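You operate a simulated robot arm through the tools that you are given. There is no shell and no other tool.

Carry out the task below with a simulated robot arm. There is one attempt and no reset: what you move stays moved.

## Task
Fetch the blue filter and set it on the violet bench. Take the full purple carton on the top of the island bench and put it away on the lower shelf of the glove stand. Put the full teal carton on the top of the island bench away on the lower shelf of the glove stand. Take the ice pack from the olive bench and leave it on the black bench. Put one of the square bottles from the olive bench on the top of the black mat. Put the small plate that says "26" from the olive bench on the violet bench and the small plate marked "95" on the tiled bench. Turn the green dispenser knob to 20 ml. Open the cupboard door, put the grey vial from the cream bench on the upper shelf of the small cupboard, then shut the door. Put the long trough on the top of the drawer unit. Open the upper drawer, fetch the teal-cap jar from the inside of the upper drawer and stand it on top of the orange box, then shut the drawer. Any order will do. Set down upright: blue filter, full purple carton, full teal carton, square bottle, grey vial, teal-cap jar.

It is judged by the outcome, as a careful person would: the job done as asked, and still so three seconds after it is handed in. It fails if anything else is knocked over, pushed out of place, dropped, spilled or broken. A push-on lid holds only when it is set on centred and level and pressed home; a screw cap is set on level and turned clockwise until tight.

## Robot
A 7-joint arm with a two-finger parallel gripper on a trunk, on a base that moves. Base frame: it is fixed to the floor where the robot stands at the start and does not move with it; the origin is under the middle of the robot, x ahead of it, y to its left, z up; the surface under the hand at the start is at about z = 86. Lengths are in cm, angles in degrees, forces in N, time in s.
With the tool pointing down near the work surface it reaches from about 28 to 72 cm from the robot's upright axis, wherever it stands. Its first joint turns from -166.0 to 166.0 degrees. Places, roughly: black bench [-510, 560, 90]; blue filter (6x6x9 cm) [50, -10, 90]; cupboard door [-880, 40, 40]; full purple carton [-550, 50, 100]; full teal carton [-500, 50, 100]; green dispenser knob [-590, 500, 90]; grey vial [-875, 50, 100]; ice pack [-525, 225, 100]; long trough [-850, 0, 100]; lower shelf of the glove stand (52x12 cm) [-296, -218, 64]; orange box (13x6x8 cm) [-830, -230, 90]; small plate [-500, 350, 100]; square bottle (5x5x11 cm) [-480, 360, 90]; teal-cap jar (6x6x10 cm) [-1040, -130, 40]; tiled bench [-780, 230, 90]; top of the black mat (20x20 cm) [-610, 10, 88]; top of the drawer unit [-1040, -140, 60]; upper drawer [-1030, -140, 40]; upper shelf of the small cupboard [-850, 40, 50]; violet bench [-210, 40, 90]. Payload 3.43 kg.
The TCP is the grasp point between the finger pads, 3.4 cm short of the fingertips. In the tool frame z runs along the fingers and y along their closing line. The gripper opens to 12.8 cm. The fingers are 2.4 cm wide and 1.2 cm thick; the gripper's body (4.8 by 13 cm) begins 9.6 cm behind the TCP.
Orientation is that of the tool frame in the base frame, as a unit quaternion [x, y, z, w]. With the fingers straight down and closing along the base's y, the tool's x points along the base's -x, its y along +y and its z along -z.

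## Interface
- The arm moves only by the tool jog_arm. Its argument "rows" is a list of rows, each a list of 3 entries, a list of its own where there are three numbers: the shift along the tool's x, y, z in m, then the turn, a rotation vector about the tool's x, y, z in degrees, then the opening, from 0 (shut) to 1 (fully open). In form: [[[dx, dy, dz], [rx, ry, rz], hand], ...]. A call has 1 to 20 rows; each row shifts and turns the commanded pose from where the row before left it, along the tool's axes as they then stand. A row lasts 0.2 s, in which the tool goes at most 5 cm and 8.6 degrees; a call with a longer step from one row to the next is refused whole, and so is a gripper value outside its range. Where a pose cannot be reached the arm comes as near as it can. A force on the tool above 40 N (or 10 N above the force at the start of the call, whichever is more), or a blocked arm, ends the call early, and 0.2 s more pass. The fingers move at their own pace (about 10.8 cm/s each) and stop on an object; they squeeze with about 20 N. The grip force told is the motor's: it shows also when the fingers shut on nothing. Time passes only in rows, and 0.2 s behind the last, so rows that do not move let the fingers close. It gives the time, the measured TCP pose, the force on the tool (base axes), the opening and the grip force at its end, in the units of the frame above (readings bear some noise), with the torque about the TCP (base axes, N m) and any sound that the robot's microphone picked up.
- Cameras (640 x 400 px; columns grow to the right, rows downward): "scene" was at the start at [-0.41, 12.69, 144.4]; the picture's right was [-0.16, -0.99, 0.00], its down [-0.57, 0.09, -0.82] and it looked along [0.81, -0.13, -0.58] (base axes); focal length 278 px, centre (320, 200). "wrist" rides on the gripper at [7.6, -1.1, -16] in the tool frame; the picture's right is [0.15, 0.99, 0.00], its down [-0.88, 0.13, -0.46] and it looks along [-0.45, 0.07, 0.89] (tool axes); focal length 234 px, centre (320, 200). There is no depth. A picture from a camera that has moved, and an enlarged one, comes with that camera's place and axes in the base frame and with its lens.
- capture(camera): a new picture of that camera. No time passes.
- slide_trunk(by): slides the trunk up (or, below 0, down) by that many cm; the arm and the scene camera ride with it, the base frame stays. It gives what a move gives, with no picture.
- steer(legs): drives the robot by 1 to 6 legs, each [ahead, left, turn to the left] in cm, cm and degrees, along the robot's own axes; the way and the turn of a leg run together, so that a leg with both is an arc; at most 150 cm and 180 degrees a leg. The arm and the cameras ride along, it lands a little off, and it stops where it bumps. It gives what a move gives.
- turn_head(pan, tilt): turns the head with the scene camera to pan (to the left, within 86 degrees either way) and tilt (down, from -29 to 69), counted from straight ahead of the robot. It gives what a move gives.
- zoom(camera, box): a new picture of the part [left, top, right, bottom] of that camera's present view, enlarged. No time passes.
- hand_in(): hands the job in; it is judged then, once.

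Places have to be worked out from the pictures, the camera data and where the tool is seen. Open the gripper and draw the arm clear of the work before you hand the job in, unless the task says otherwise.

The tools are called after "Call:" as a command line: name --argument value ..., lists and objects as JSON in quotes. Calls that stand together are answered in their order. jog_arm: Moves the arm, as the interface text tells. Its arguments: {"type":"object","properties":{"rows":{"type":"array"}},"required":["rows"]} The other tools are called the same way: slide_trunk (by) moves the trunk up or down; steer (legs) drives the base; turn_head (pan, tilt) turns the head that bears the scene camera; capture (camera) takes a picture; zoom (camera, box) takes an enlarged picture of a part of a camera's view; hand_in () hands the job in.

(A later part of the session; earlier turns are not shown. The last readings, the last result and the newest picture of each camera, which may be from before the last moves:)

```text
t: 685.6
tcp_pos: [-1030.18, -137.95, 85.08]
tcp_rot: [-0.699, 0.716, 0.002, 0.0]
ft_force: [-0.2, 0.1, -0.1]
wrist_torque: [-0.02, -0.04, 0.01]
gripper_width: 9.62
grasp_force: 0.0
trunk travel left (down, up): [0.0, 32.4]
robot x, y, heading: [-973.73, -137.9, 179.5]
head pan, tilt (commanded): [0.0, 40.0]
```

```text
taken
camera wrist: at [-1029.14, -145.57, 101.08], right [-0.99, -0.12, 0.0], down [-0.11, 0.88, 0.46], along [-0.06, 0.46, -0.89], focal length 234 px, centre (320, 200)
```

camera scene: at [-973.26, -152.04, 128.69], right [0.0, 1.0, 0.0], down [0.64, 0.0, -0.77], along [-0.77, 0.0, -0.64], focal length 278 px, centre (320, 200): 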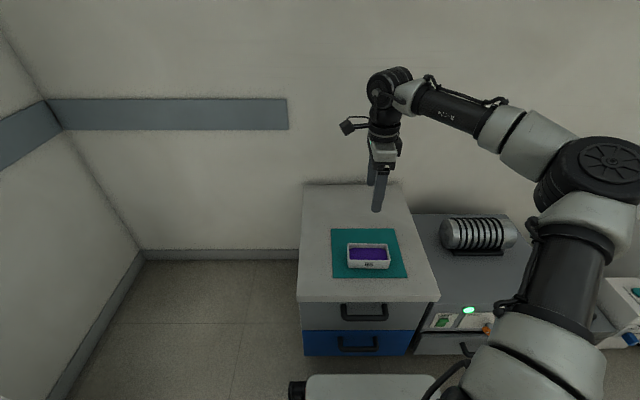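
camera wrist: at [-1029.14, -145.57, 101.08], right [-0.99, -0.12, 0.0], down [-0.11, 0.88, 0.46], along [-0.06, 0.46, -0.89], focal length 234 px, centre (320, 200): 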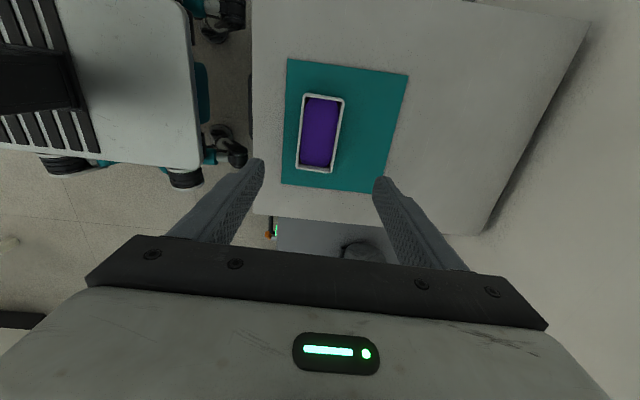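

The trough rests on the drawer unit. Now the cupboard: I raise the hand, turn the wrist back, back away, turn around and drive to the cupboard door's handle side.

Call:
jog_arm --rows '[[[0, -0.02, -0.03], [0, 0, 0], 0.6], [[0, -0.03, -0.03], [0, 0, 0], 0.5], [[0, -0.03, -0.03], [0, 0, 0], 0.4], [[0, -0.03, 0], [0, 0, 0], 0.3], [[0, 0, 0], [0, 0, -8.5], 0.3], [[0, 0, 0], [0, 0, -8.5], 0.3], [[0, 0, 0], [0, 0, -8.5], 0.3], [[0, 0, 0], [0, 0, -8.5], 0.3], [[0, 0, 0], [0, 0, -8.5], 0.3], [[0, 0, 0], [0, 0, -8.5], 0.3], [[0, 0, 0], [0, 0, -8.5], 0.3], [[0, 0, 0], [0, 0, -8.5], 0.3], [[0, 0, 0], [0, 0, -8.5], 0.3], [[0, 0, 0], [0, 0, -8.5], 0.3], [[0, 0, 0], [0, 0, -5], 0.3]]'

Call:
steer --legs '[[-30, 0, 0], [0, 0, 180], [0, 150, 0], [0, 40, 0]]'

Call:
turn_head --pan 0 --tilt 45

Call:
capture --camera "scene"

```text
t: 688.8
tcp_pos: [-1019.06, -138.09, 93.93]
tcp_rot: [1.0, -0.011, -0.001, -0.002]
ft_force: [0.0, -0.3, -0.3]
wrist_torque: [0.01, 0.02, 0.02]
gripper_width: 3.86
grasp_force: 0.0
trunk travel left (down, up): [0.0, 32.4]
robot x, y, heading: [-973.39, -138.42, 179.8]
head pan, tilt (commanded): [0.0, 40.0]
```

```text
t: 716.6
tcp_pos: [-899.24, 52.93, 94.0]
tcp_rot: [0.006, 1.0, -0.002, 0.001]
ft_force: [0.3, 0.6, 0.1]
wrist_torque: [0.02, -0.02, 0.0]
gripper_width: 3.85
grasp_force: 0.0
trunk travel left (down, up): [0.0, 32.4]
robot x, y, heading: [-944.64, 52.33, 0.6]
head pan, tilt (commanded): [0.0, 40.0]
```

```text
t: 717.3
tcp_pos: [-899.4, 52.85, 94.04]
tcp_rot: [0.006, 1.0, -0.002, 0.001]
ft_force: [0.4, -0.4, 0.5]
wrist_torque: [0.02, 0.02, -0.01]
gripper_width: 3.84
grasp_force: 0.2
trunk travel left (down, up): [0.0, 32.4]
robot x, y, heading: [-944.68, 52.07, 0.3]
head pan, tilt (commanded): [0.0, 45.0]
```

```text
taken
camera scene: at [-945.87, 66.37, 127.97], right [0.01, -1.0, 0.0], down [-0.71, -0.01, -0.71], along [0.71, 0.01, -0.71], focal length 278 px, centre (320, 200)
```

scene: 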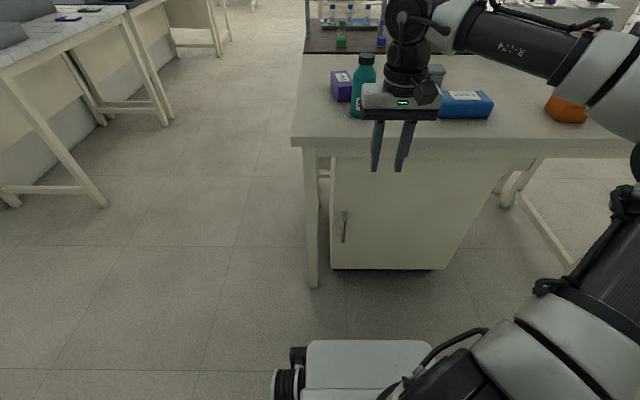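

The cupboard door with its vertical handle is in view. I zoom in to measure it.

Call:
zoom --camera "scene" --box '[290, 120, 480, 290]'

Call:
capture --camera "wrist"

```text
2.35 times, centred on (385, 205) of scene
camera zoom: at [-945.87, 66.37, 127.97], right [0.01, -1.0, 0.0], down [-0.71, -0.01, -0.71], along [0.71, 0.01, -0.71], focal length 655 px, centre (167, 188)
```

zoom: 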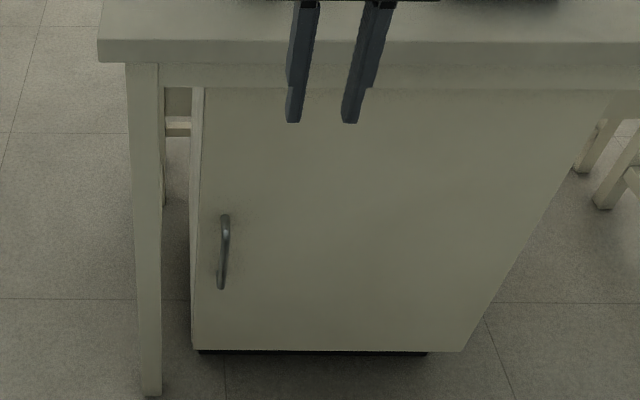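

```text
taken
camera wrist: at [-906.92, 52.03, 109.97], right [-0.13, 0.99, 0.0], down [0.88, 0.12, 0.46], along [0.45, 0.06, -0.89], focal length 234 px, centre (320, 200)
```

wrist: 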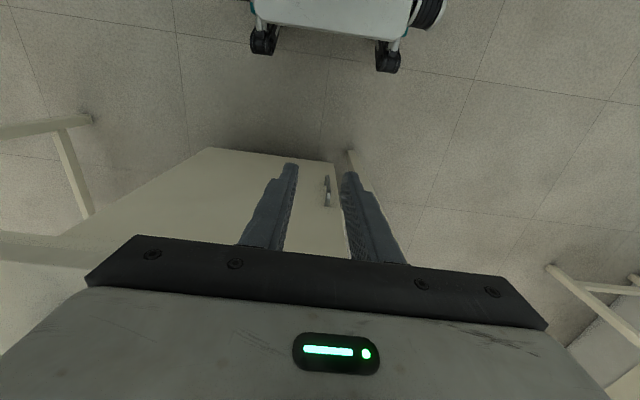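

Call:
zoom --camera "wrist" --box '[270, 130, 390, 230]'

Call:
zoom --camera "scene" --box '[320, 190, 390, 280]'

```text
4.00 times, centred on (330, 180) of wrist
camera zoom: at [-906.92, 52.03, 109.97], right [-0.13, 0.99, 0.0], down [0.88, 0.12, 0.46], along [0.45, 0.06, -0.89], focal length 937 px, centre (280, 280)
```

zoom: 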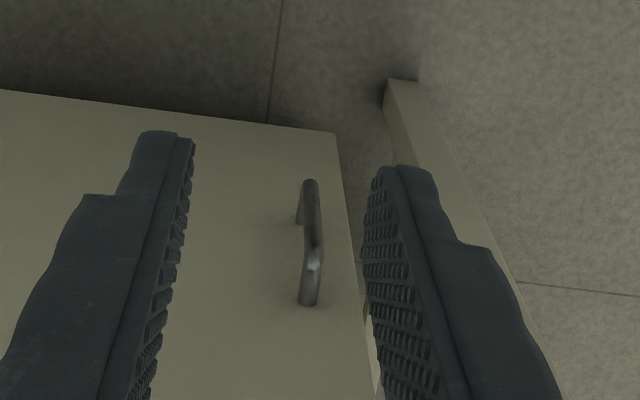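

```text
4.44 times, centred on (355, 235) of scene
camera zoom: at [-945.87, 66.37, 127.97], right [0.01, -1.0, 0.0], down [-0.71, -0.01, -0.71], along [0.71, 0.01, -0.71], focal length 1238 px, centre (164, 44)
```

zoom: 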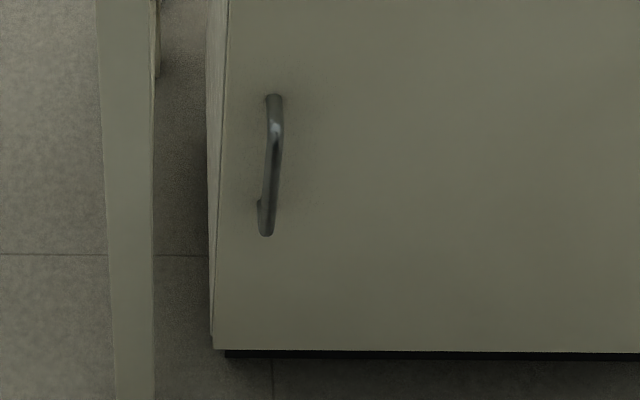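

The handle bar is at (-879.3, 58.15), z 38.6 to 51, the door plane at x≈-875.5 with its hinge at y≈8. I move closer, tilt the tool 45° and go to a pre-grasp point in front of the handle.

Call:
steer --legs '[[5, 0, -0.4]]'

Call:
jog_arm --rows '[[[0, 0, 0], [0, -7.5, 0], 0.3], [[0, 0, 0], [0, -7.5, 0], 0.3], [[0, 0, 0], [0, -7.5, 0], 0.3], [[0, 0, 0], [0, -7.5, 0], 0.3], [[0, 0, 0], [0, -7.5, 0], 0.3], [[0, 0, 0], [0, -7.5, 0], 0.3], [[0.0259, 0.0058, 0.0352], [0, 0, 0], 0.3], [[0.0259, 0.0058, 0.0352], [0, 0, 0], 0.3], [[0.0259, 0.0058, 0.0352], [0, 0, 0], 0.3], [[0.0259, 0.0058, 0.0352], [0, 0, 0], 0.3], [[0.0259, 0.0058, 0.0352], [0, 0, 0], 0.3], [[0.0259, 0.0058, 0.0352], [0, 0, 0], 0.3], [[0.0259, 0.0058, 0.0352], [0, 0, 0], 0.3], [[0.0259, 0.0058, 0.0352], [0, 0, 0], 0.3], [[0.0259, 0.0058, 0.0352], [0, 0, 0], 0.3]]'

Call:
capture --camera "wrist"

Call:
capture --camera "scene"

```text
t: 718.2
tcp_pos: [-894.47, 52.61, 94.05]
tcp_rot: [0.01, 1.0, -0.002, 0.0]
ft_force: [0.0, 0.2, -0.2]
wrist_torque: [-0.02, 0.0, 0.02]
gripper_width: 3.83
grasp_force: 0.1
trunk travel left (down, up): [0.0, 32.4]
robot x, y, heading: [-939.8, 52.24, 0.2]
head pan, tilt (commanded): [0.0, 45.0]
```

```text
t: 721.4
tcp_pos: [-888.31, 57.61, 55.0]
tcp_rot: [0.008, 0.923, -0.007, 0.384]
ft_force: [-0.1, 0.0, -0.2]
wrist_torque: [0.01, 0.04, -0.03]
gripper_width: 3.86
grasp_force: 0.1
trunk travel left (down, up): [0.0, 32.4]
robot x, y, heading: [-939.48, 52.23, 0.4]
head pan, tilt (commanded): [0.0, 45.0]
```

```text
taken
camera wrist: at [-904.91, 56.79, 60.95], right [-0.08, 0.99, -0.11], down [0.3, 0.13, 0.95], along [0.95, 0.05, -0.31], focal length 234 px, centre (320, 200)
```

wrist: 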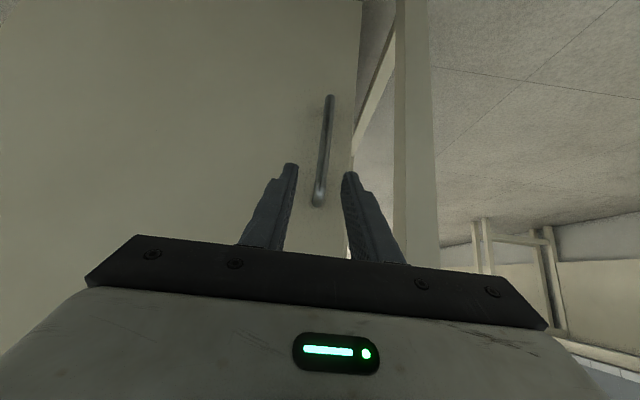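

```text
taken
camera scene: at [-940.8, 66.41, 127.97], right [0.0, -1.0, 0.0], down [-0.71, 0.0, -0.71], along [0.71, 0.0, -0.71], focal length 278 px, centre (320, 200)
```

scene: 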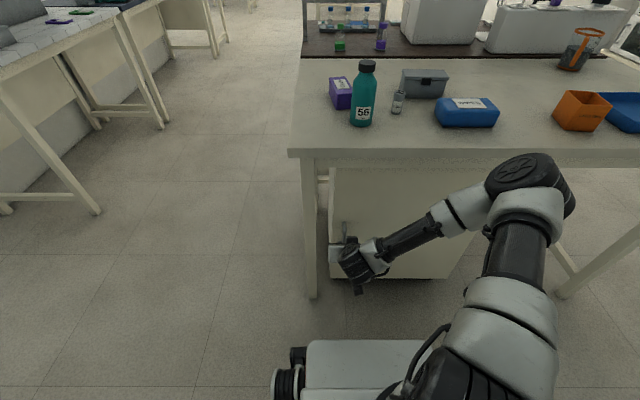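

The bar appears centred between the fingers. I advance along the tool axis and check.

Call:
jog_arm --rows '[[[0, 0.003, 0.03], [0, 0, 0], 0.3], [[0, 0, 0.03], [0, 0, 0], 0.3], [[0, 0, 0.02], [0, 0, 0], 0.3]]'

Call:
capture --camera "wrist"

Call:
zoom --camera "scene" --box '[300, 180, 420, 310]'

```text
t: 722.2
tcp_pos: [-882.72, 57.72, 49.27]
tcp_rot: [0.008, 0.924, -0.005, 0.383]
ft_force: [-0.7, 0.1, 0.5]
wrist_torque: [0.03, 0.02, -0.01]
gripper_width: 3.83
grasp_force: 0.1
trunk travel left (down, up): [0.0, 32.4]
robot x, y, heading: [-939.85, 52.65, 0.3]
head pan, tilt (commanded): [0.0, 45.0]
```

```text
taken
camera wrist: at [-899.31, 57.07, 55.3], right [-0.08, 0.99, -0.11], down [0.3, 0.13, 0.94], along [0.95, 0.05, -0.31], focal length 234 px, centre (320, 200)
```

wrist: 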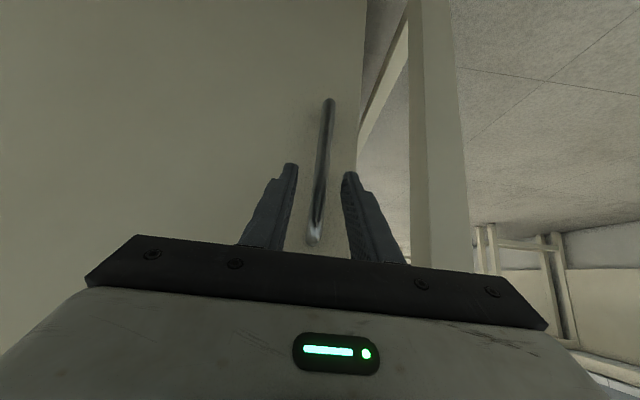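

```text
3.08 times, centred on (360, 245) of scene
camera zoom: at [-940.78, 66.4, 127.97], right [0.0, -1.0, 0.0], down [-0.71, 0.0, -0.71], along [0.71, 0.0, -0.71], focal length 857 px, centre (197, 62)
```

zoom: 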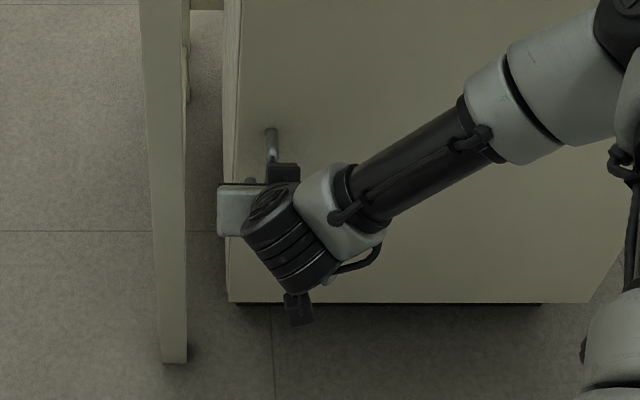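

Aligned. I advance the last 3 cm and close on the bar.

Call:
jog_arm --rows '[[[0, 0, 0.02], [0, 0, 0], 0.3], [[0, 0, 0.014], [0, 0, 0], 0.3]]'

Call:
jog_arm --rows '[[[0, 0, 0], [0, 0, 0], 0.0], [[0, 0, 0], [0, 0, 0], 0.0], [[0, 0, 0], [0, 0, 0], 0.0]]'

Call:
capture --camera "wrist"

```text
t: 722.8
tcp_pos: [-880.17, 57.69, 47.5]
tcp_rot: [0.009, 0.924, -0.006, 0.382]
ft_force: [0.1, 0.1, -0.5]
wrist_torque: [0.02, -0.02, 0.01]
gripper_width: 3.82
grasp_force: 0.0
out of reach, approached as far as the arm can: row 2
trunk travel left (down, up): [0.0, 32.4]
robot x, y, heading: [-940.17, 52.24, 0.2]
head pan, tilt (commanded): [0.0, 45.0]
```

```text
t: 723.6
tcp_pos: [-880.28, 57.91, 47.46]
tcp_rot: [0.008, 0.924, -0.005, 0.383]
ft_force: [-0.4, 4.3, -1.0]
wrist_torque: [0.64, -0.05, 0.05]
gripper_width: 1.36
grasp_force: 45.7
trunk travel left (down, up): [0.0, 32.4]
robot x, y, heading: [-940.0, 51.98, 0.0]
head pan, tilt (commanded): [0.0, 45.0]
```

```text
taken
camera wrist: at [-896.84, 57.11, 53.4], right [-0.09, 0.99, -0.11], down [0.3, 0.13, 0.94], along [0.95, 0.05, -0.31], focal length 234 px, centre (320, 200)
```

wrist: 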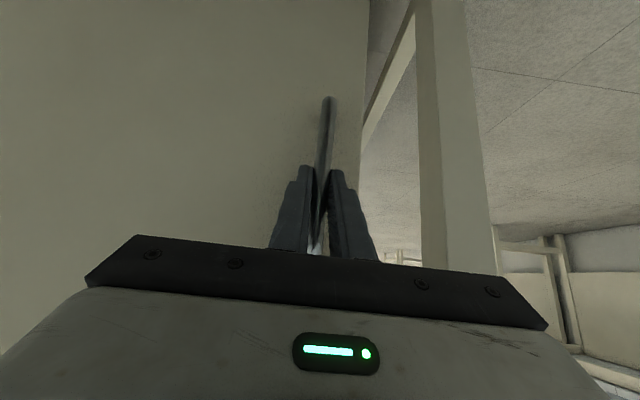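

The bar is gripped. I swing the door open by driving the base on an arc about the hinge, 8° first.

Call:
steer --legs '[[-6.16, -9.08, 8]]'

Call:
capture --camera "scene"

```text
t: 725.1
tcp_pos: [-887.0, 56.65, 47.37]
tcp_rot: [-0.056, 0.922, 0.021, 0.383]
ft_force: [-2.0, 10.0, -1.8]
wrist_torque: [0.68, 0.12, 0.0]
gripper_width: 1.38
grasp_force: 45.2
trunk travel left (down, up): [0.0, 32.4]
robot x, y, heading: [-944.95, 42.81, 8.0]
head pan, tilt (commanded): [0.0, 45.0]
```

```text
taken
camera scene: at [-948.19, 56.71, 127.96], right [0.14, -0.99, 0.0], down [-0.7, -0.1, -0.71], along [0.7, 0.1, -0.71], focal length 278 px, centre (320, 200)
```

scene: 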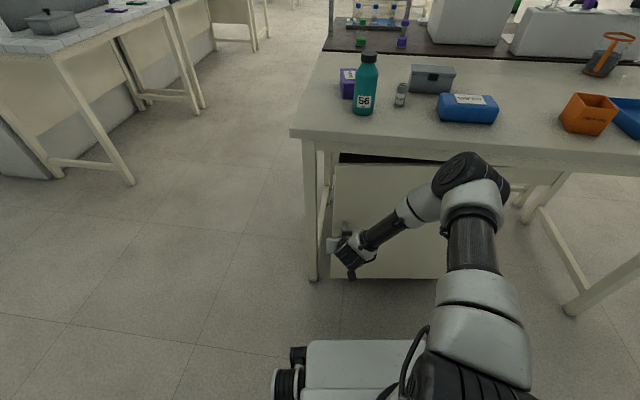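

The door follows with little force. I continue the same arc in further steps.

Call:
steer --legs '[[-9.24, -13.6, 12]]'

Call:
steer --legs '[[-11.5, -17.0, 15]]'

Call:
capture --camera "scene"

```text
t: 727.1
tcp_pos: [-896.81, 53.21, 47.36]
tcp_rot: [-0.153, 0.911, 0.062, 0.377]
ft_force: [-4.4, 13.5, -1.6]
wrist_torque: [0.33, 0.07, 0.08]
gripper_width: 1.36
grasp_force: 44.8
trunk travel left (down, up): [0.0, 32.4]
robot x, y, heading: [-950.81, 27.19, 20.0]
head pan, tilt (commanded): [0.0, 45.0]
```

```text
t: 729.4
tcp_pos: [-907.66, 45.85, 47.44]
tcp_rot: [-0.272, 0.884, 0.112, 0.364]
ft_force: [-7.3, 10.3, 1.0]
wrist_torque: [0.03, 0.04, 0.06]
gripper_width: 1.34
grasp_force: 45.0
trunk travel left (down, up): [0.0, 32.4]
robot x, y, heading: [-953.21, 7.21, 35.3]
head pan, tilt (commanded): [0.0, 45.0]
```

```text
taken
camera scene: at [-961.91, 17.99, 127.96], right [0.58, -0.82, 0.0], down [-0.58, -0.41, -0.71], along [0.58, 0.41, -0.71], focal length 278 px, centre (320, 200)
```

scene: 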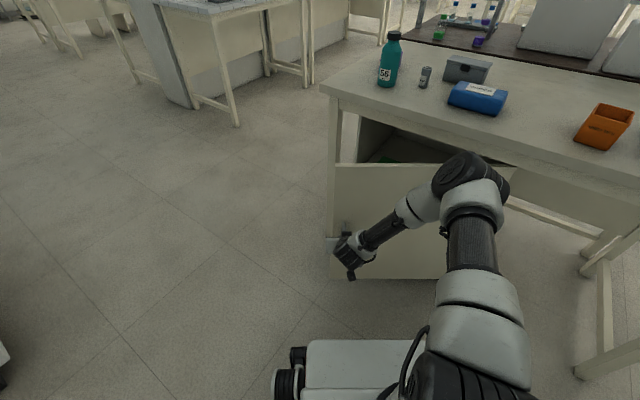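

Smooth so far at 35°. I continue to about 60°.

Call:
steer --legs '[[-10.0, -14.75, 13]]'

Call:
steer --legs '[[-9.24, -13.6, 12]]'

Call:
capture --camera "scene"

```text
t: 731.4
tcp_pos: [-915.23, 37.57, 47.3]
tcp_rot: [-0.372, 0.846, 0.154, 0.35]
ft_force: [6.1, -4.6, 1.2]
wrist_torque: [-0.21, 0.26, -0.09]
gripper_width: 1.38
grasp_force: 45.3
trunk travel left (down, up): [0.0, 32.4]
robot x, y, heading: [-950.78, -10.69, 48.3]
head pan, tilt (commanded): [0.0, 45.0]
```

```text
t: 733.4
tcp_pos: [-920.52, 28.46, 47.3]
tcp_rot: [-0.458, 0.803, 0.189, 0.331]
ft_force: [-6.7, 3.0, 0.0]
wrist_torque: [0.11, -0.04, 0.01]
gripper_width: 1.38
grasp_force: 44.6
trunk travel left (down, up): [0.0, 32.4]
robot x, y, heading: [-944.99, -26.5, 60.7]
head pan, tilt (commanded): [0.0, 45.0]
```

```text
taken
camera scene: at [-957.67, -19.84, 127.96], right [0.87, -0.49, 0.0], down [-0.35, -0.62, -0.71], along [0.35, 0.62, -0.71], focal length 278 px, centre (320, 200)
```

scene: 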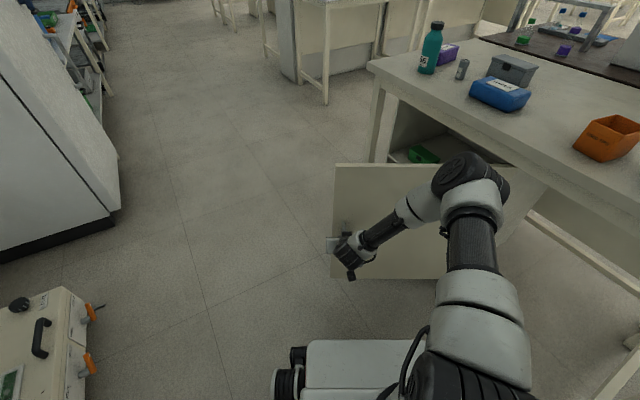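

At 60° all is well. I take it another 14°, keeping the elbow clear of the bench edge.

Call:
steer --legs '[[-10.77, -15.88, 14]]'

Call:
capture --camera "scene"

```text
t: 735.6
tcp_pos: [-924.05, 16.99, 47.42]
tcp_rot: [-0.554, 0.74, 0.228, 0.305]
ft_force: [4.2, -0.3, 0.7]
wrist_torque: [-0.21, 0.09, -0.08]
gripper_width: 1.4
grasp_force: 44.7
trunk travel left (down, up): [0.0, 32.4]
robot x, y, heading: [-934.32, -42.2, 74.7]
head pan, tilt (commanded): [0.0, 45.0]
```

```text
taken
camera scene: at [-948.33, -38.97, 127.97], right [0.96, -0.26, 0.0], down [-0.19, -0.68, -0.71], along [0.19, 0.68, -0.71], focal length 278 px, centre (320, 200)
```

scene: 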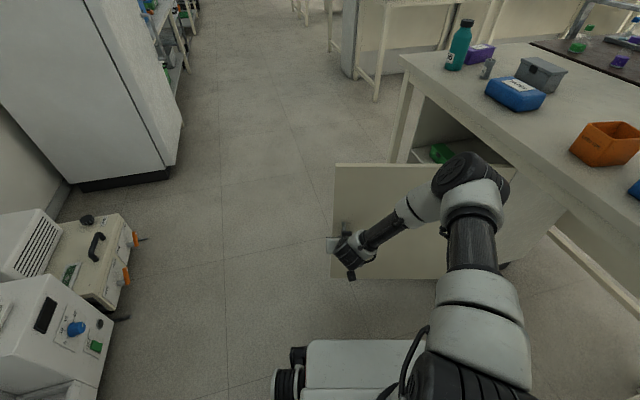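

Now about 75° open. I pull the handle straight on to swing the door past 90°.

Call:
steer --legs '[[-13.86, -2.03, 0]]'

Call:
steer --legs '[[-6, -2, 0]]'

Call:
capture --camera "scene"

```text
t: 737.3
tcp_pos: [-924.9, 3.05, 47.35]
tcp_rot: [-0.548, 0.744, 0.225, 0.311]
ft_force: [0.9, 0.4, -1.5]
wrist_torque: [0.81, 0.86, 0.01]
gripper_width: 1.36
grasp_force: 45.3
trunk travel left (down, up): [0.0, 32.4]
robot x, y, heading: [-936.39, -55.38, 74.7]
head pan, tilt (commanded): [0.0, 45.0]
stopped in leg 1: the force on the tool passed its limit at 40 N (the readings are from after the stop); the commanded pose is now the measured one
```

```text
t: 738.3
tcp_pos: [-923.82, -3.12, 47.3]
tcp_rot: [-0.544, 0.745, 0.222, 0.315]
ft_force: [31.5, 7.1, -9.3]
wrist_torque: [0.76, 1.15, -0.29]
gripper_width: 1.39
grasp_force: 45.6
trunk travel left (down, up): [0.0, 32.4]
robot x, y, heading: [-936.14, -62.06, 74.4]
head pan, tilt (commanded): [0.0, 45.0]
```

```text
taken
camera scene: at [-949.61, -59.05, 127.96], right [0.96, -0.27, 0.0], down [-0.19, -0.68, -0.71], along [0.19, 0.68, -0.71], focal length 278 px, centre (320, 200)
```

scene: 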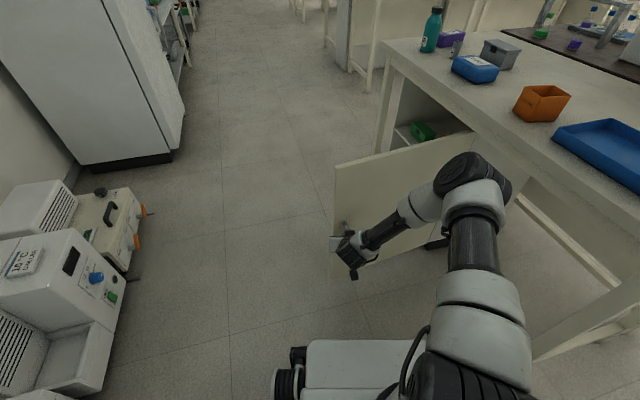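

The door stands at about 97°. I release the handle and back the hand away along the tool axis.

Call:
jog_arm --rows '[[[0, 0, 0], [0, 0, 0], 0.15], [[0, 0, 0], [0, 0, 0], 0.3], [[0, 0, 0], [0, 0, 0], 0.35]]'

Call:
jog_arm --rows '[[[0, 0, -0.02], [0, 0, 0], 0.35], [[0, 0, -0.03], [0, 0, 0], 0.35], [[0, 0, -0.04], [0, 0, 0], 0.35], [[0, 0, -0.04], [0, 0, 0], 0.35]]'

Call:
capture --camera "scene"

Call:
capture --camera "wrist"

```text
t: 739.1
tcp_pos: [-923.87, -3.33, 47.44]
tcp_rot: [-0.545, 0.745, 0.221, 0.315]
ft_force: [-0.6, 0.0, -0.5]
wrist_torque: [0.03, -0.04, 0.01]
gripper_width: 4.46
grasp_force: 0.1
trunk travel left (down, up): [0.0, 32.4]
robot x, y, heading: [-935.72, -62.01, 74.8]
head pan, tilt (commanded): [0.0, 45.0]
```

```text
t: 740.1
tcp_pos: [-927.04, -12.01, 56.46]
tcp_rot: [-0.545, 0.745, 0.222, 0.315]
ft_force: [0.1, 0.4, -0.7]
wrist_torque: [-0.01, -0.01, 0.01]
gripper_width: 4.46
grasp_force: 0.1
trunk travel left (down, up): [0.0, 32.4]
robot x, y, heading: [-935.62, -61.84, 74.4]
head pan, tilt (commanded): [0.0, 45.0]
```

```text
taken
camera scene: at [-949.69, -59.09, 127.96], right [0.96, -0.27, 0.0], down [-0.19, -0.68, -0.71], along [0.19, 0.68, -0.71], focal length 278 px, centre (320, 200)
```

scene: 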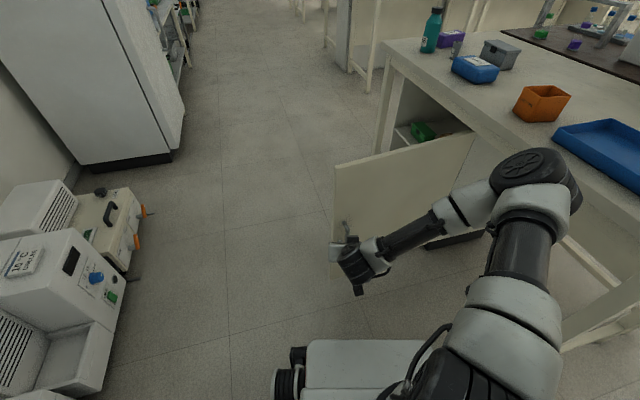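

```text
taken
camera wrist: at [-931.03, -28.2, 62.48], right [-0.97, 0.21, -0.12], down [-0.05, 0.32, 0.94], along [0.23, 0.92, -0.31], focal length 234 px, centre (320, 200)
```

wrist: 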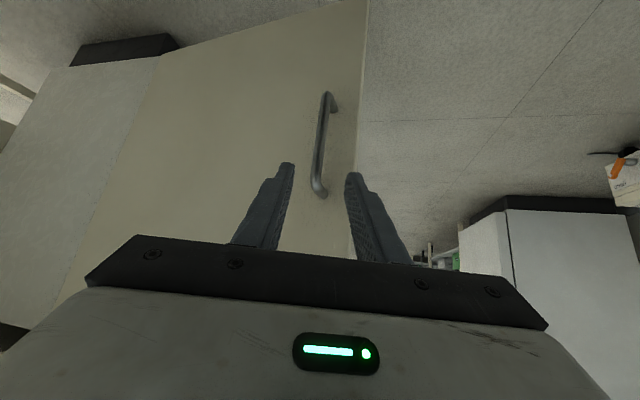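

The door stays open. I raise the hand, straighten the tool, flip the wrist 180° (so the camera will sit on top in a level pose), and then drive round to the front of the bench.

Call:
jog_arm --rows '[[[-0.0318, 0, -0.0318], [0, 0, 0], 0.4], [[-0.0318, 0, -0.0318], [0, 0, 0], 0.4], [[-0.0318, 0, -0.0318], [0, 0, 0], 0.4], [[-0.0318, 0, -0.0318], [0, 0, 0], 0.4], [[-0.0318, 0, -0.0318], [0, 0, 0], 0.4], [[-0.0318, 0, -0.0318], [0, 0, 0], 0.4], [[-0.0318, 0, -0.0318], [0, 0, 0], 0.4], [[-0.0318, 0, -0.0318], [0, 0, 0], 0.4], [[-0.0318, 0, -0.0318], [0, 0, 0], 0.4], [[-0.0318, 0, -0.0318], [0, 0, 0], 0.4], [[0, 0, 0], [0, 7.5, 0], 0.4], [[0, 0, 0], [0, 7.5, 0], 0.4], [[0, 0, 0], [0, 7.5, 0], 0.4], [[0, 0, 0], [0, 7.5, 0], 0.4], [[0, 0, 0], [0, 7.5, 0], 0.4], [[0, 0, 0], [0, 7.5, 0], 0.4]]'

Call:
jog_arm --rows '[[[0, 0, 0], [0, 0, 8.5], 0.4], [[0, 0, 0], [0, 0, 8.5], 0.4], [[0, 0, 0], [0, 0, 8.5], 0.4], [[0, 0, 0], [0, 0, 8.5], 0.4], [[0, 0, 0], [0, 0, 8.5], 0.4], [[0, 0, 0], [0, 0, 8.5], 0.4], [[0, 0, 0], [0, 0, 8.5], 0.4], [[0, 0, 0], [0, 0, 8.5], 0.4], [[0, 0, 0], [0, 0, 8.5], 0.4], [[0, 0, 0], [0, 0, 8.5], 0.4], [[0, 0, 0], [0, 0, 5], 0.4]]'

Call:
jog_arm --rows '[[[0, 0, 0], [0, 0, 8.5], 0.4], [[0, 0, 0], [0, 0, 8.5], 0.4], [[0, 0, 0], [0, 0, 8.5], 0.4], [[0, 0, 0], [0, 0, 8.5], 0.4], [[0, 0, 0], [0, 0, 8.5], 0.4], [[0, 0, 0], [0, 0, 8.5], 0.4], [[0, 0, 0], [0, 0, 8.5], 0.4], [[0, 0, 0], [0, 0, 8.5], 0.4], [[0, 0, 0], [0, 0, 8.5], 0.4], [[0, 0, 0], [0, 0, 8.5], 0.4], [[0, 0, 0], [0, 0, 5], 0.4]]'

Call:
steer --legs '[[0, 35, 0], [0, 0, -74.6]]'

Call:
turn_head --pan 20 --tilt 35

Call:
capture --camera "scene"

```text
t: 743.5
tcp_pos: [-927.41, -12.15, 101.57]
tcp_rot: [-0.589, 0.808, -0.005, 0.006]
ft_force: [0.0, -1.0, 0.2]
wrist_torque: [0.08, -0.02, 0.0]
gripper_width: 5.15
grasp_force: 0.0
trunk travel left (down, up): [0.0, 32.4]
robot x, y, heading: [-935.96, -62.08, 74.5]
head pan, tilt (commanded): [0.0, 45.0]
```

```text
t: 745.9
tcp_pos: [-927.45, -12.0, 101.53]
tcp_rot: [0.158, 0.987, 0.001, 0.007]
ft_force: [-0.1, 0.9, -1.1]
wrist_torque: [-0.03, 0.03, -0.02]
gripper_width: 5.12
grasp_force: 0.0
trunk travel left (down, up): [0.0, 32.4]
robot x, y, heading: [-935.76, -62.32, 74.8]
head pan, tilt (commanded): [0.0, 45.0]
```

```text
t: 748.3
tcp_pos: [-927.49, -12.12, 101.56]
tcp_rot: [0.809, 0.588, 0.006, 0.003]
ft_force: [0.3, -0.5, 0.3]
wrist_torque: [0.02, 0.02, 0.0]
gripper_width: 5.13
grasp_force: 0.0
trunk travel left (down, up): [0.0, 32.4]
robot x, y, heading: [-935.82, -62.36, 74.6]
head pan, tilt (commanded): [0.0, 45.0]
```

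```text
t: 755.5
tcp_pos: [-919.1, -46.91, 101.58]
tcp_rot: [1.0, -0.018, 0.002, 0.007]
ft_force: [-0.3, -0.2, -0.4]
wrist_torque: [0.03, -0.01, 0.0]
gripper_width: 5.12
grasp_force: 0.0
trunk travel left (down, up): [0.0, 32.4]
robot x, y, heading: [-969.89, -52.49, 0.3]
head pan, tilt (commanded): [0.0, 45.0]
```

```text
t: 756.4
tcp_pos: [-919.1, -47.04, 101.44]
tcp_rot: [1.0, -0.017, 0.002, 0.007]
ft_force: [-0.2, -0.4, 0.6]
wrist_torque: [0.0, 0.03, 0.02]
gripper_width: 5.09
grasp_force: 0.0
trunk travel left (down, up): [0.0, 32.4]
robot x, y, heading: [-969.6, -52.61, 0.3]
head pan, tilt (commanded): [20.0, 35.0]
```

```text
taken
camera scene: at [-970.49, -35.57, 129.44], right [0.35, -0.94, 0.0], down [-0.54, -0.2, -0.82], along [0.77, 0.28, -0.57], focal length 278 px, centre (320, 200)
```

scene: 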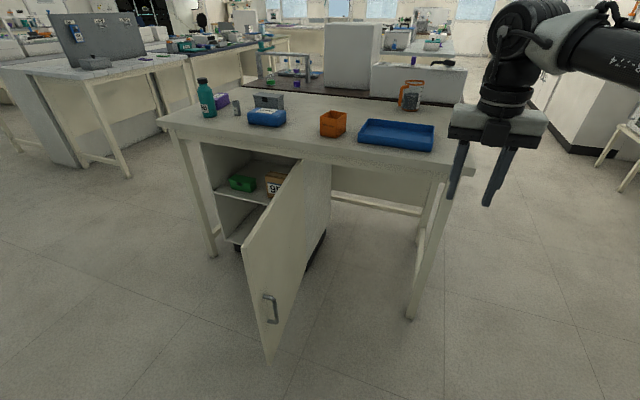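

The open cupboard shows its two shelves, with a green and a brown box on the upper one. I strafe to stand in front of it.

Call:
steer --legs '[[0, 96, 0]]'

Call:
turn_head --pan 0 --tilt 35

Call:
capture --camera "scene"

Call:
zoom --camera "scene" --box '[200, 120, 460, 300]'

```text
t: 766.0
tcp_pos: [-919.91, 50.2, 101.38]
tcp_rot: [1.0, -0.016, 0.003, 0.006]
ft_force: [-0.3, 0.1, 0.4]
wrist_torque: [-0.02, 0.01, 0.01]
gripper_width: 5.15
grasp_force: 0.1
trunk travel left (down, up): [0.0, 32.4]
robot x, y, heading: [-970.58, 44.24, 0.4]
head pan, tilt (commanded): [20.0, 35.0]
```

```text
t: 766.9
tcp_pos: [-919.92, 50.11, 101.64]
tcp_rot: [1.0, -0.017, 0.002, 0.007]
ft_force: [-0.4, -1.1, -0.9]
wrist_torque: [0.0, -0.04, -0.01]
gripper_width: 5.11
grasp_force: 0.0
trunk travel left (down, up): [0.0, 32.4]
robot x, y, heading: [-970.4, 44.47, 0.5]
head pan, tilt (commanded): [0.0, 35.0]
```

```text
taken
camera scene: at [-970.74, 58.43, 129.45], right [0.01, -1.0, 0.0], down [-0.57, -0.01, -0.82], along [0.82, 0.01, -0.57], focal length 278 px, centre (320, 200)
```

scene: 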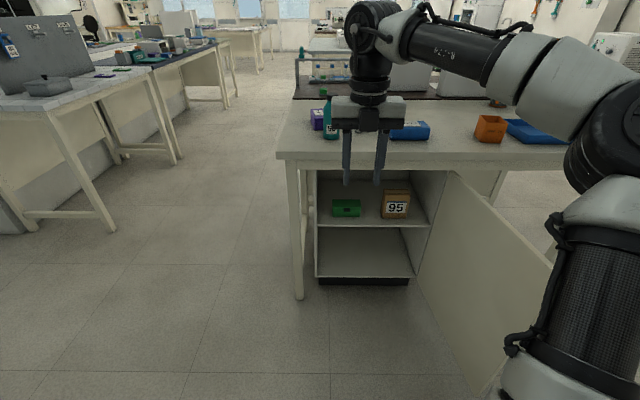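

```text
2.22 times, centred on (330, 210) of scene
camera zoom: at [-970.74, 58.43, 129.45], right [0.01, -1.0, 0.0], down [-0.57, -0.01, -0.82], along [0.82, 0.01, -0.57], focal length 619 px, centre (298, 178)
```

zoom: 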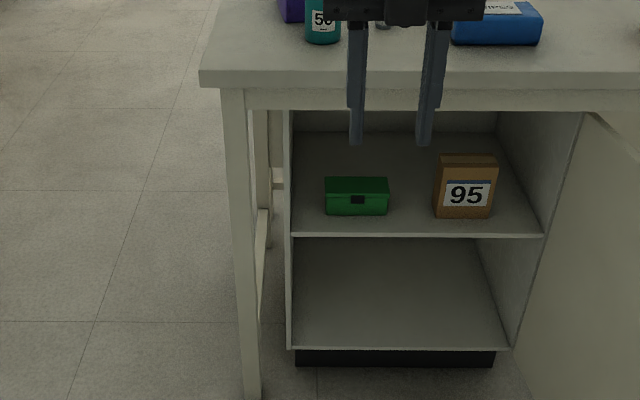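

The upper shelf's top is at z≈50 (front x≈-875.5), with a free gap between the green box (to y≈41) and the brown one (from y≈32). I raise the trunk, extend, and pitch the tool to 20° below level for grasping the vial.

Call:
slide_trunk --by 15

Call:
jog_arm --rows '[[[0.04, 0, 0], [0, 0, 0], 0.5], [[0.04, 0, 0], [0, 0, 0], 0.5], [[0.04, 0, 0], [0, 0, 0], 0.5], [[0, 0, 0], [0, 7.8, 0], 0.5], [[0, 0, 0], [0, 7.8, 0], 0.5], [[0, 0, 0], [0, 7.8, 0], 0.5], [[0, 0, 0], [0, 7.8, 0], 0.5], [[0, 0, 0], [0, 7.8, 0], 0.5], [[0, 0, 0], [0, 7.8, 0], 0.5], [[0, 0, 0], [0, 7.8, 0], 0.5], [[0, 0, 0], [0, 7.8, 0], 0.5], [[0, 0, 0], [0, 7.6, 0], 0.5]]'

Call:
steer --legs '[[24, 0, -0.4]]'

Call:
capture --camera "scene"

Call:
capture --camera "wrist"

```text
t: 768.6
tcp_pos: [-919.86, 50.15, 116.44]
tcp_rot: [1.0, -0.017, 0.003, 0.006]
ft_force: [0.0, -0.1, 0.2]
wrist_torque: [-0.01, 0.0, 0.07]
gripper_width: 5.11
grasp_force: 0.1
trunk travel left (down, up): [-15.0, 17.4]
robot x, y, heading: [-970.31, 44.7, 0.6]
head pan, tilt (commanded): [0.0, 35.0]
```

```text
t: 771.2
tcp_pos: [-907.91, 49.77, 116.55]
tcp_rot: [0.817, -0.01, 0.577, 0.015]
ft_force: [0.0, 0.6, -0.7]
wrist_torque: [0.01, 0.02, 0.0]
gripper_width: 6.41
grasp_force: 0.2
trunk travel left (down, up): [-15.0, 17.4]
robot x, y, heading: [-969.94, 44.25, 0.4]
head pan, tilt (commanded): [0.0, 35.0]
```

```text
t: 773.0
tcp_pos: [-883.61, 49.69, 116.54]
tcp_rot: [0.818, -0.011, 0.575, 0.016]
ft_force: [-0.6, 0.5, -0.5]
wrist_torque: [0.0, 0.0, 0.0]
gripper_width: 6.41
grasp_force: 0.0
trunk travel left (down, up): [-15.0, 17.4]
robot x, y, heading: [-946.06, 44.47, -0.0]
head pan, tilt (commanded): [0.0, 35.0]
```

```text
taken
camera scene: at [-946.45, 58.59, 144.45], right [0.0, -1.0, 0.0], down [-0.57, 0.0, -0.82], along [0.82, 0.0, -0.57], focal length 278 px, centre (320, 200)
```

scene: 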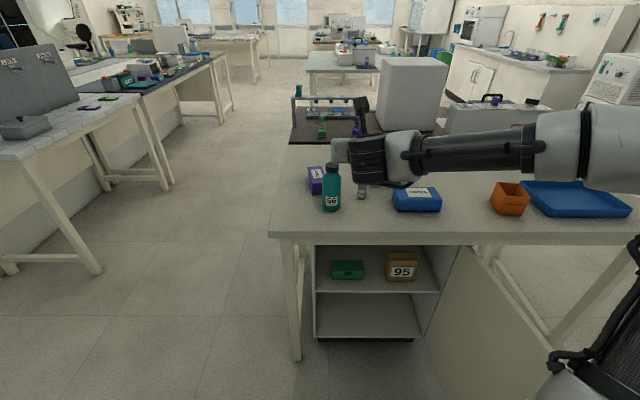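

```text
taken
camera wrist: at [-896.07, 51.41, 129.16], right [0.01, -0.99, 0.15], down [-0.73, -0.11, -0.67], along [0.68, -0.1, -0.72], focal length 234 px, centre (320, 200)
```

wrist: 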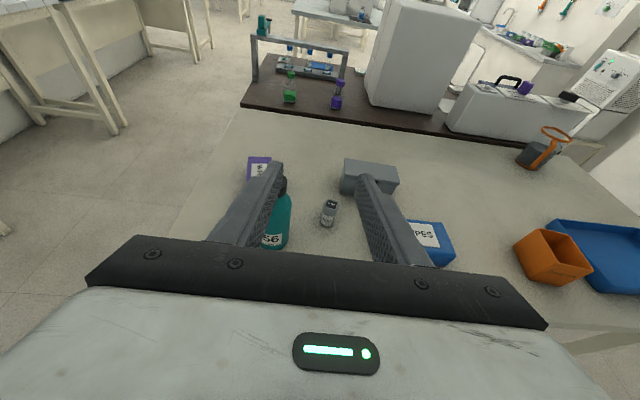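

The vial shows up at (329, 212) in the wrist view. I zoom in with both cameras to fix its place.

Call:
zoom --camera "wrist" --box '[270, 150, 390, 260]'

Call:
zoom --camera "scene" --box '[300, 150, 420, 240]'

```text
3.64 times, centred on (330, 205) of wrist
camera zoom: at [-896.07, 51.41, 129.16], right [0.01, -0.99, 0.15], down [-0.73, -0.11, -0.67], along [0.68, -0.1, -0.72], focal length 852 px, centre (284, 182)
```

zoom: 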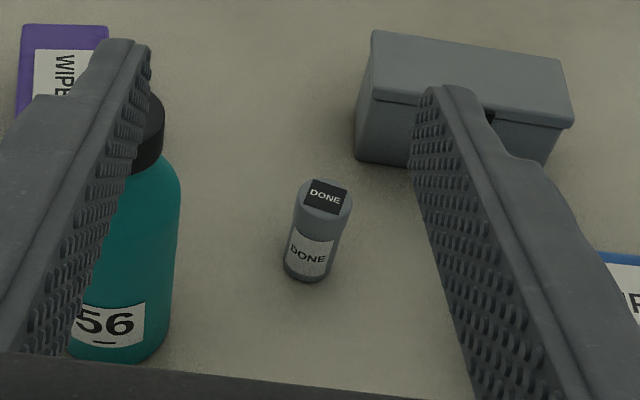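

```text
4.44 times, centred on (360, 195) of scene
camera zoom: at [-946.45, 58.59, 144.45], right [0.0, -1.0, 0.0], down [-0.57, 0.0, -0.82], along [0.82, 0.0, -0.57], focal length 1238 px, centre (142, 222)
```

zoom: 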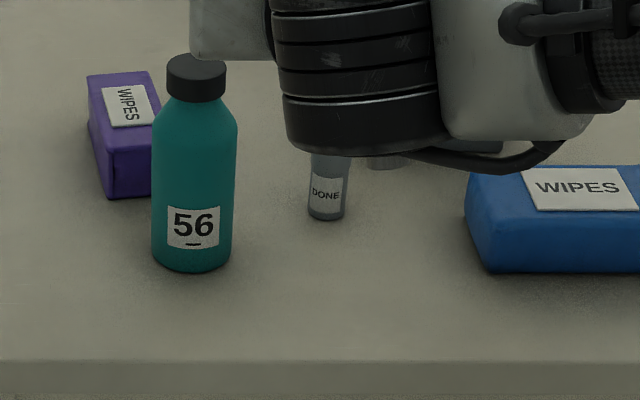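

The vial's base is at (-864.5, 44.0, 88.4), about 3 cm wide and 6.8 cm tall. To stay clear of the teal bottle I yaw the tool 10° and come down to a point 10 cm in front of the vial.

Call:
jog_arm --rows '[[[0, 0, 0], [4.7, 0, -1.71], 0.45], [[0, 0, 0], [4.7, 0, -1.71], 0.45], [[-0.0021, 0.0355, -0.0058], [0, 0, 0], 0.45], [[-0.0021, 0.0355, -0.0058], [0, 0, 0], 0.45], [[-0.0275, 0.0028, 0.0272], [0, 0, 0], 0.45], [[-0.0275, 0.0028, 0.0272], [0, 0, 0], 0.45], [[-0.0275, 0.0028, 0.0272], [0, 0, 0], 0.45], [[-0.0275, 0.0028, 0.0272], [0, 0, 0], 0.45], [[-0.0275, 0.0028, 0.0272], [0, 0, 0], 0.45], [[-0.0275, 0.0028, 0.0272], [0, 0, 0], 0.45]]'

Call:
capture --camera "wrist"

Call:
zoom --camera "scene" --box '[290, 140, 450, 260]'

```text
t: 775.2
tcp_pos: [-873.87, 41.87, 95.64]
tcp_rot: [0.816, 0.06, 0.574, -0.033]
ft_force: [0.0, -0.5, 0.4]
wrist_torque: [0.01, -0.04, -0.01]
gripper_width: 5.79
grasp_force: 0.0
trunk travel left (down, up): [-15.0, 17.4]
robot x, y, heading: [-946.19, 44.85, 0.5]
head pan, tilt (commanded): [0.0, 35.0]
```

```text
taken
camera wrist: at [-886.4, 41.47, 108.29], right [0.18, -0.97, 0.15], down [-0.7, -0.24, -0.67], along [0.69, 0.02, -0.72], focal length 234 px, centre (320, 200)
```

wrist: 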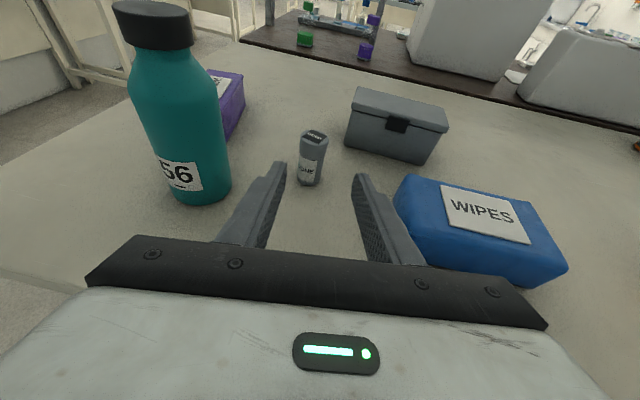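

```text
3.33 times, centred on (370, 200) of scene
camera zoom: at [-946.46, 58.59, 144.45], right [0.0, -1.0, 0.0], down [-0.57, 0.0, -0.82], along [0.82, 0.0, -0.57], focal length 928 px, centre (153, 200)
```

zoom: 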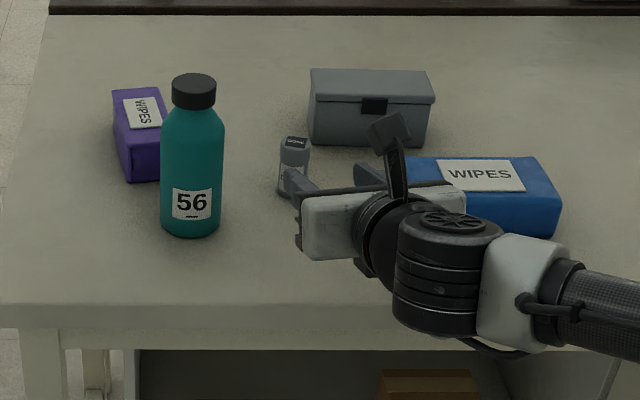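

The vial lies 10 cm ahead, 1 cm to the left. I advance onto it with that correction.

Call:
jog_arm --rows '[[[0, -0.005, 0.02], [0, 0, 0], 0.45], [[0, -0.005, 0.03], [0, 0, 0], 0.45], [[-0.001, 0, 0.03], [0, 0, 0], 0.45]]'

Call:
capture --camera "wrist"

Call:
zoom --camera "scene" --box '[290, 140, 450, 260]'

```text
t: 776.0
tcp_pos: [-866.68, 43.84, 92.89]
tcp_rot: [0.816, 0.06, 0.574, -0.034]
ft_force: [0.1, -0.2, 0.3]
wrist_torque: [-0.01, 0.03, 0.02]
gripper_width: 5.76
grasp_force: 0.0
trunk travel left (down, up): [-15.0, 17.4]
robot x, y, heading: [-946.31, 45.13, 0.1]
head pan, tilt (commanded): [0.0, 35.0]
```

```text
taken
camera wrist: at [-879.15, 43.34, 105.51], right [0.18, -0.97, 0.15], down [-0.7, -0.24, -0.67], along [0.69, 0.02, -0.72], focal length 234 px, centre (320, 200)
```

wrist: 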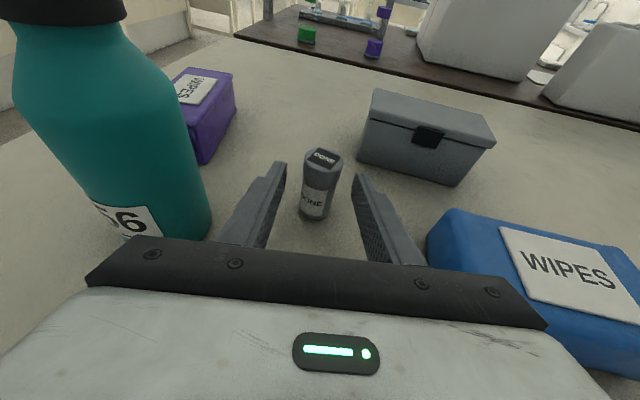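

```text
3.33 times, centred on (370, 200) of scene
camera zoom: at [-946.45, 58.58, 144.45], right [0.0, -1.0, 0.0], down [-0.57, 0.0, -0.82], along [0.82, 0.0, -0.57], focal length 928 px, centre (153, 200)
```

zoom: 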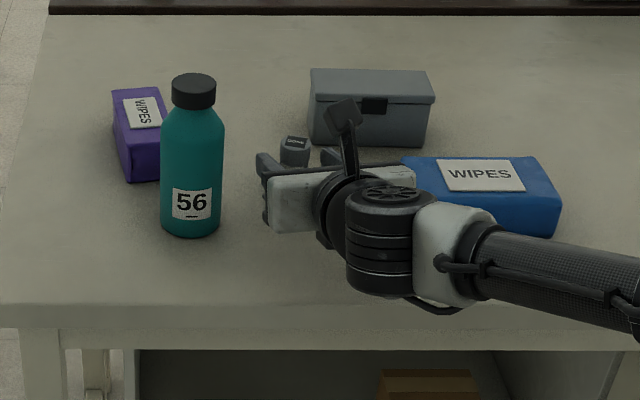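

The vial stands between the fingers, about 2.3 cm ahead of the grasp point. I advance that and close on it.

Call:
jog_arm --rows '[[[0, 0, 0.012], [0, 0, 0], 0.45], [[0, 0, 0.011], [0, 0, 0], 0.45]]'

Call:
capture --camera "wrist"

Call:
jog_arm --rows '[[[0, 0, 0], [0, 0, 0], 0.3], [[0, 0, 0], [0, 0, 0], 0.0], [[0, 0, 0], [0, 0, 0], 0.0], [[0, 0, 0], [0, 0, 0], 0.0]]'

Call:
capture --camera "wrist"

```text
t: 776.6
tcp_pos: [-864.46, 44.11, 92.1]
tcp_rot: [0.816, 0.06, 0.575, -0.033]
ft_force: [-0.1, -0.4, -0.1]
wrist_torque: [-0.02, -0.03, 0.0]
gripper_width: 5.75
grasp_force: 0.1
trunk travel left (down, up): [-15.0, 17.4]
robot x, y, heading: [-946.14, 44.5, 0.3]
head pan, tilt (commanded): [0.0, 35.0]
```

```text
taken
camera wrist: at [-876.99, 43.67, 104.75], right [0.18, -0.97, 0.15], down [-0.7, -0.24, -0.67], along [0.69, 0.02, -0.72], focal length 234 px, centre (320, 200)
```

wrist: 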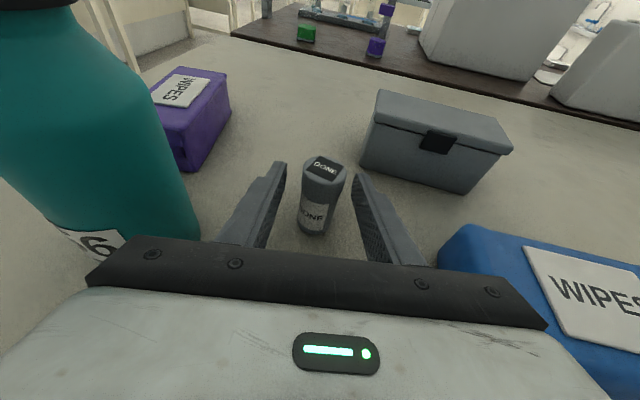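

```text
t: 777.6
tcp_pos: [-864.54, 44.03, 92.12]
tcp_rot: [0.816, 0.06, 0.574, -0.034]
ft_force: [0.2, -0.2, -0.1]
wrist_torque: [0.04, -0.02, -0.01]
gripper_width: 3.03
grasp_force: 19.9
trunk travel left (down, up): [-15.0, 17.4]
robot x, y, heading: [-945.96, 44.78, 0.3]
head pan, tilt (commanded): [0.0, 35.0]
```

```text
taken
camera wrist: at [-877.0, 43.67, 104.75], right [0.18, -0.97, 0.15], down [-0.7, -0.24, -0.67], along [0.69, 0.02, -0.72], focal length 234 px, centre (320, 200)
```

wrist: 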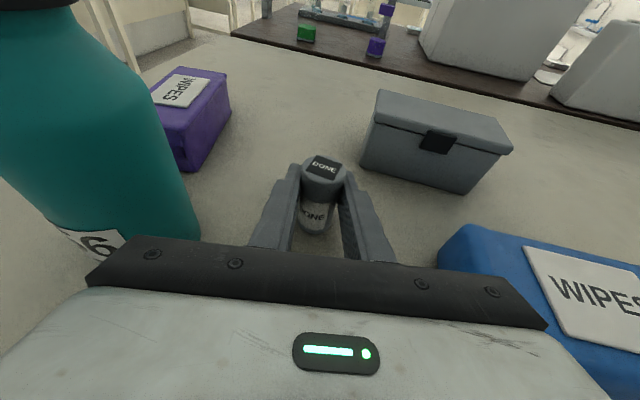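

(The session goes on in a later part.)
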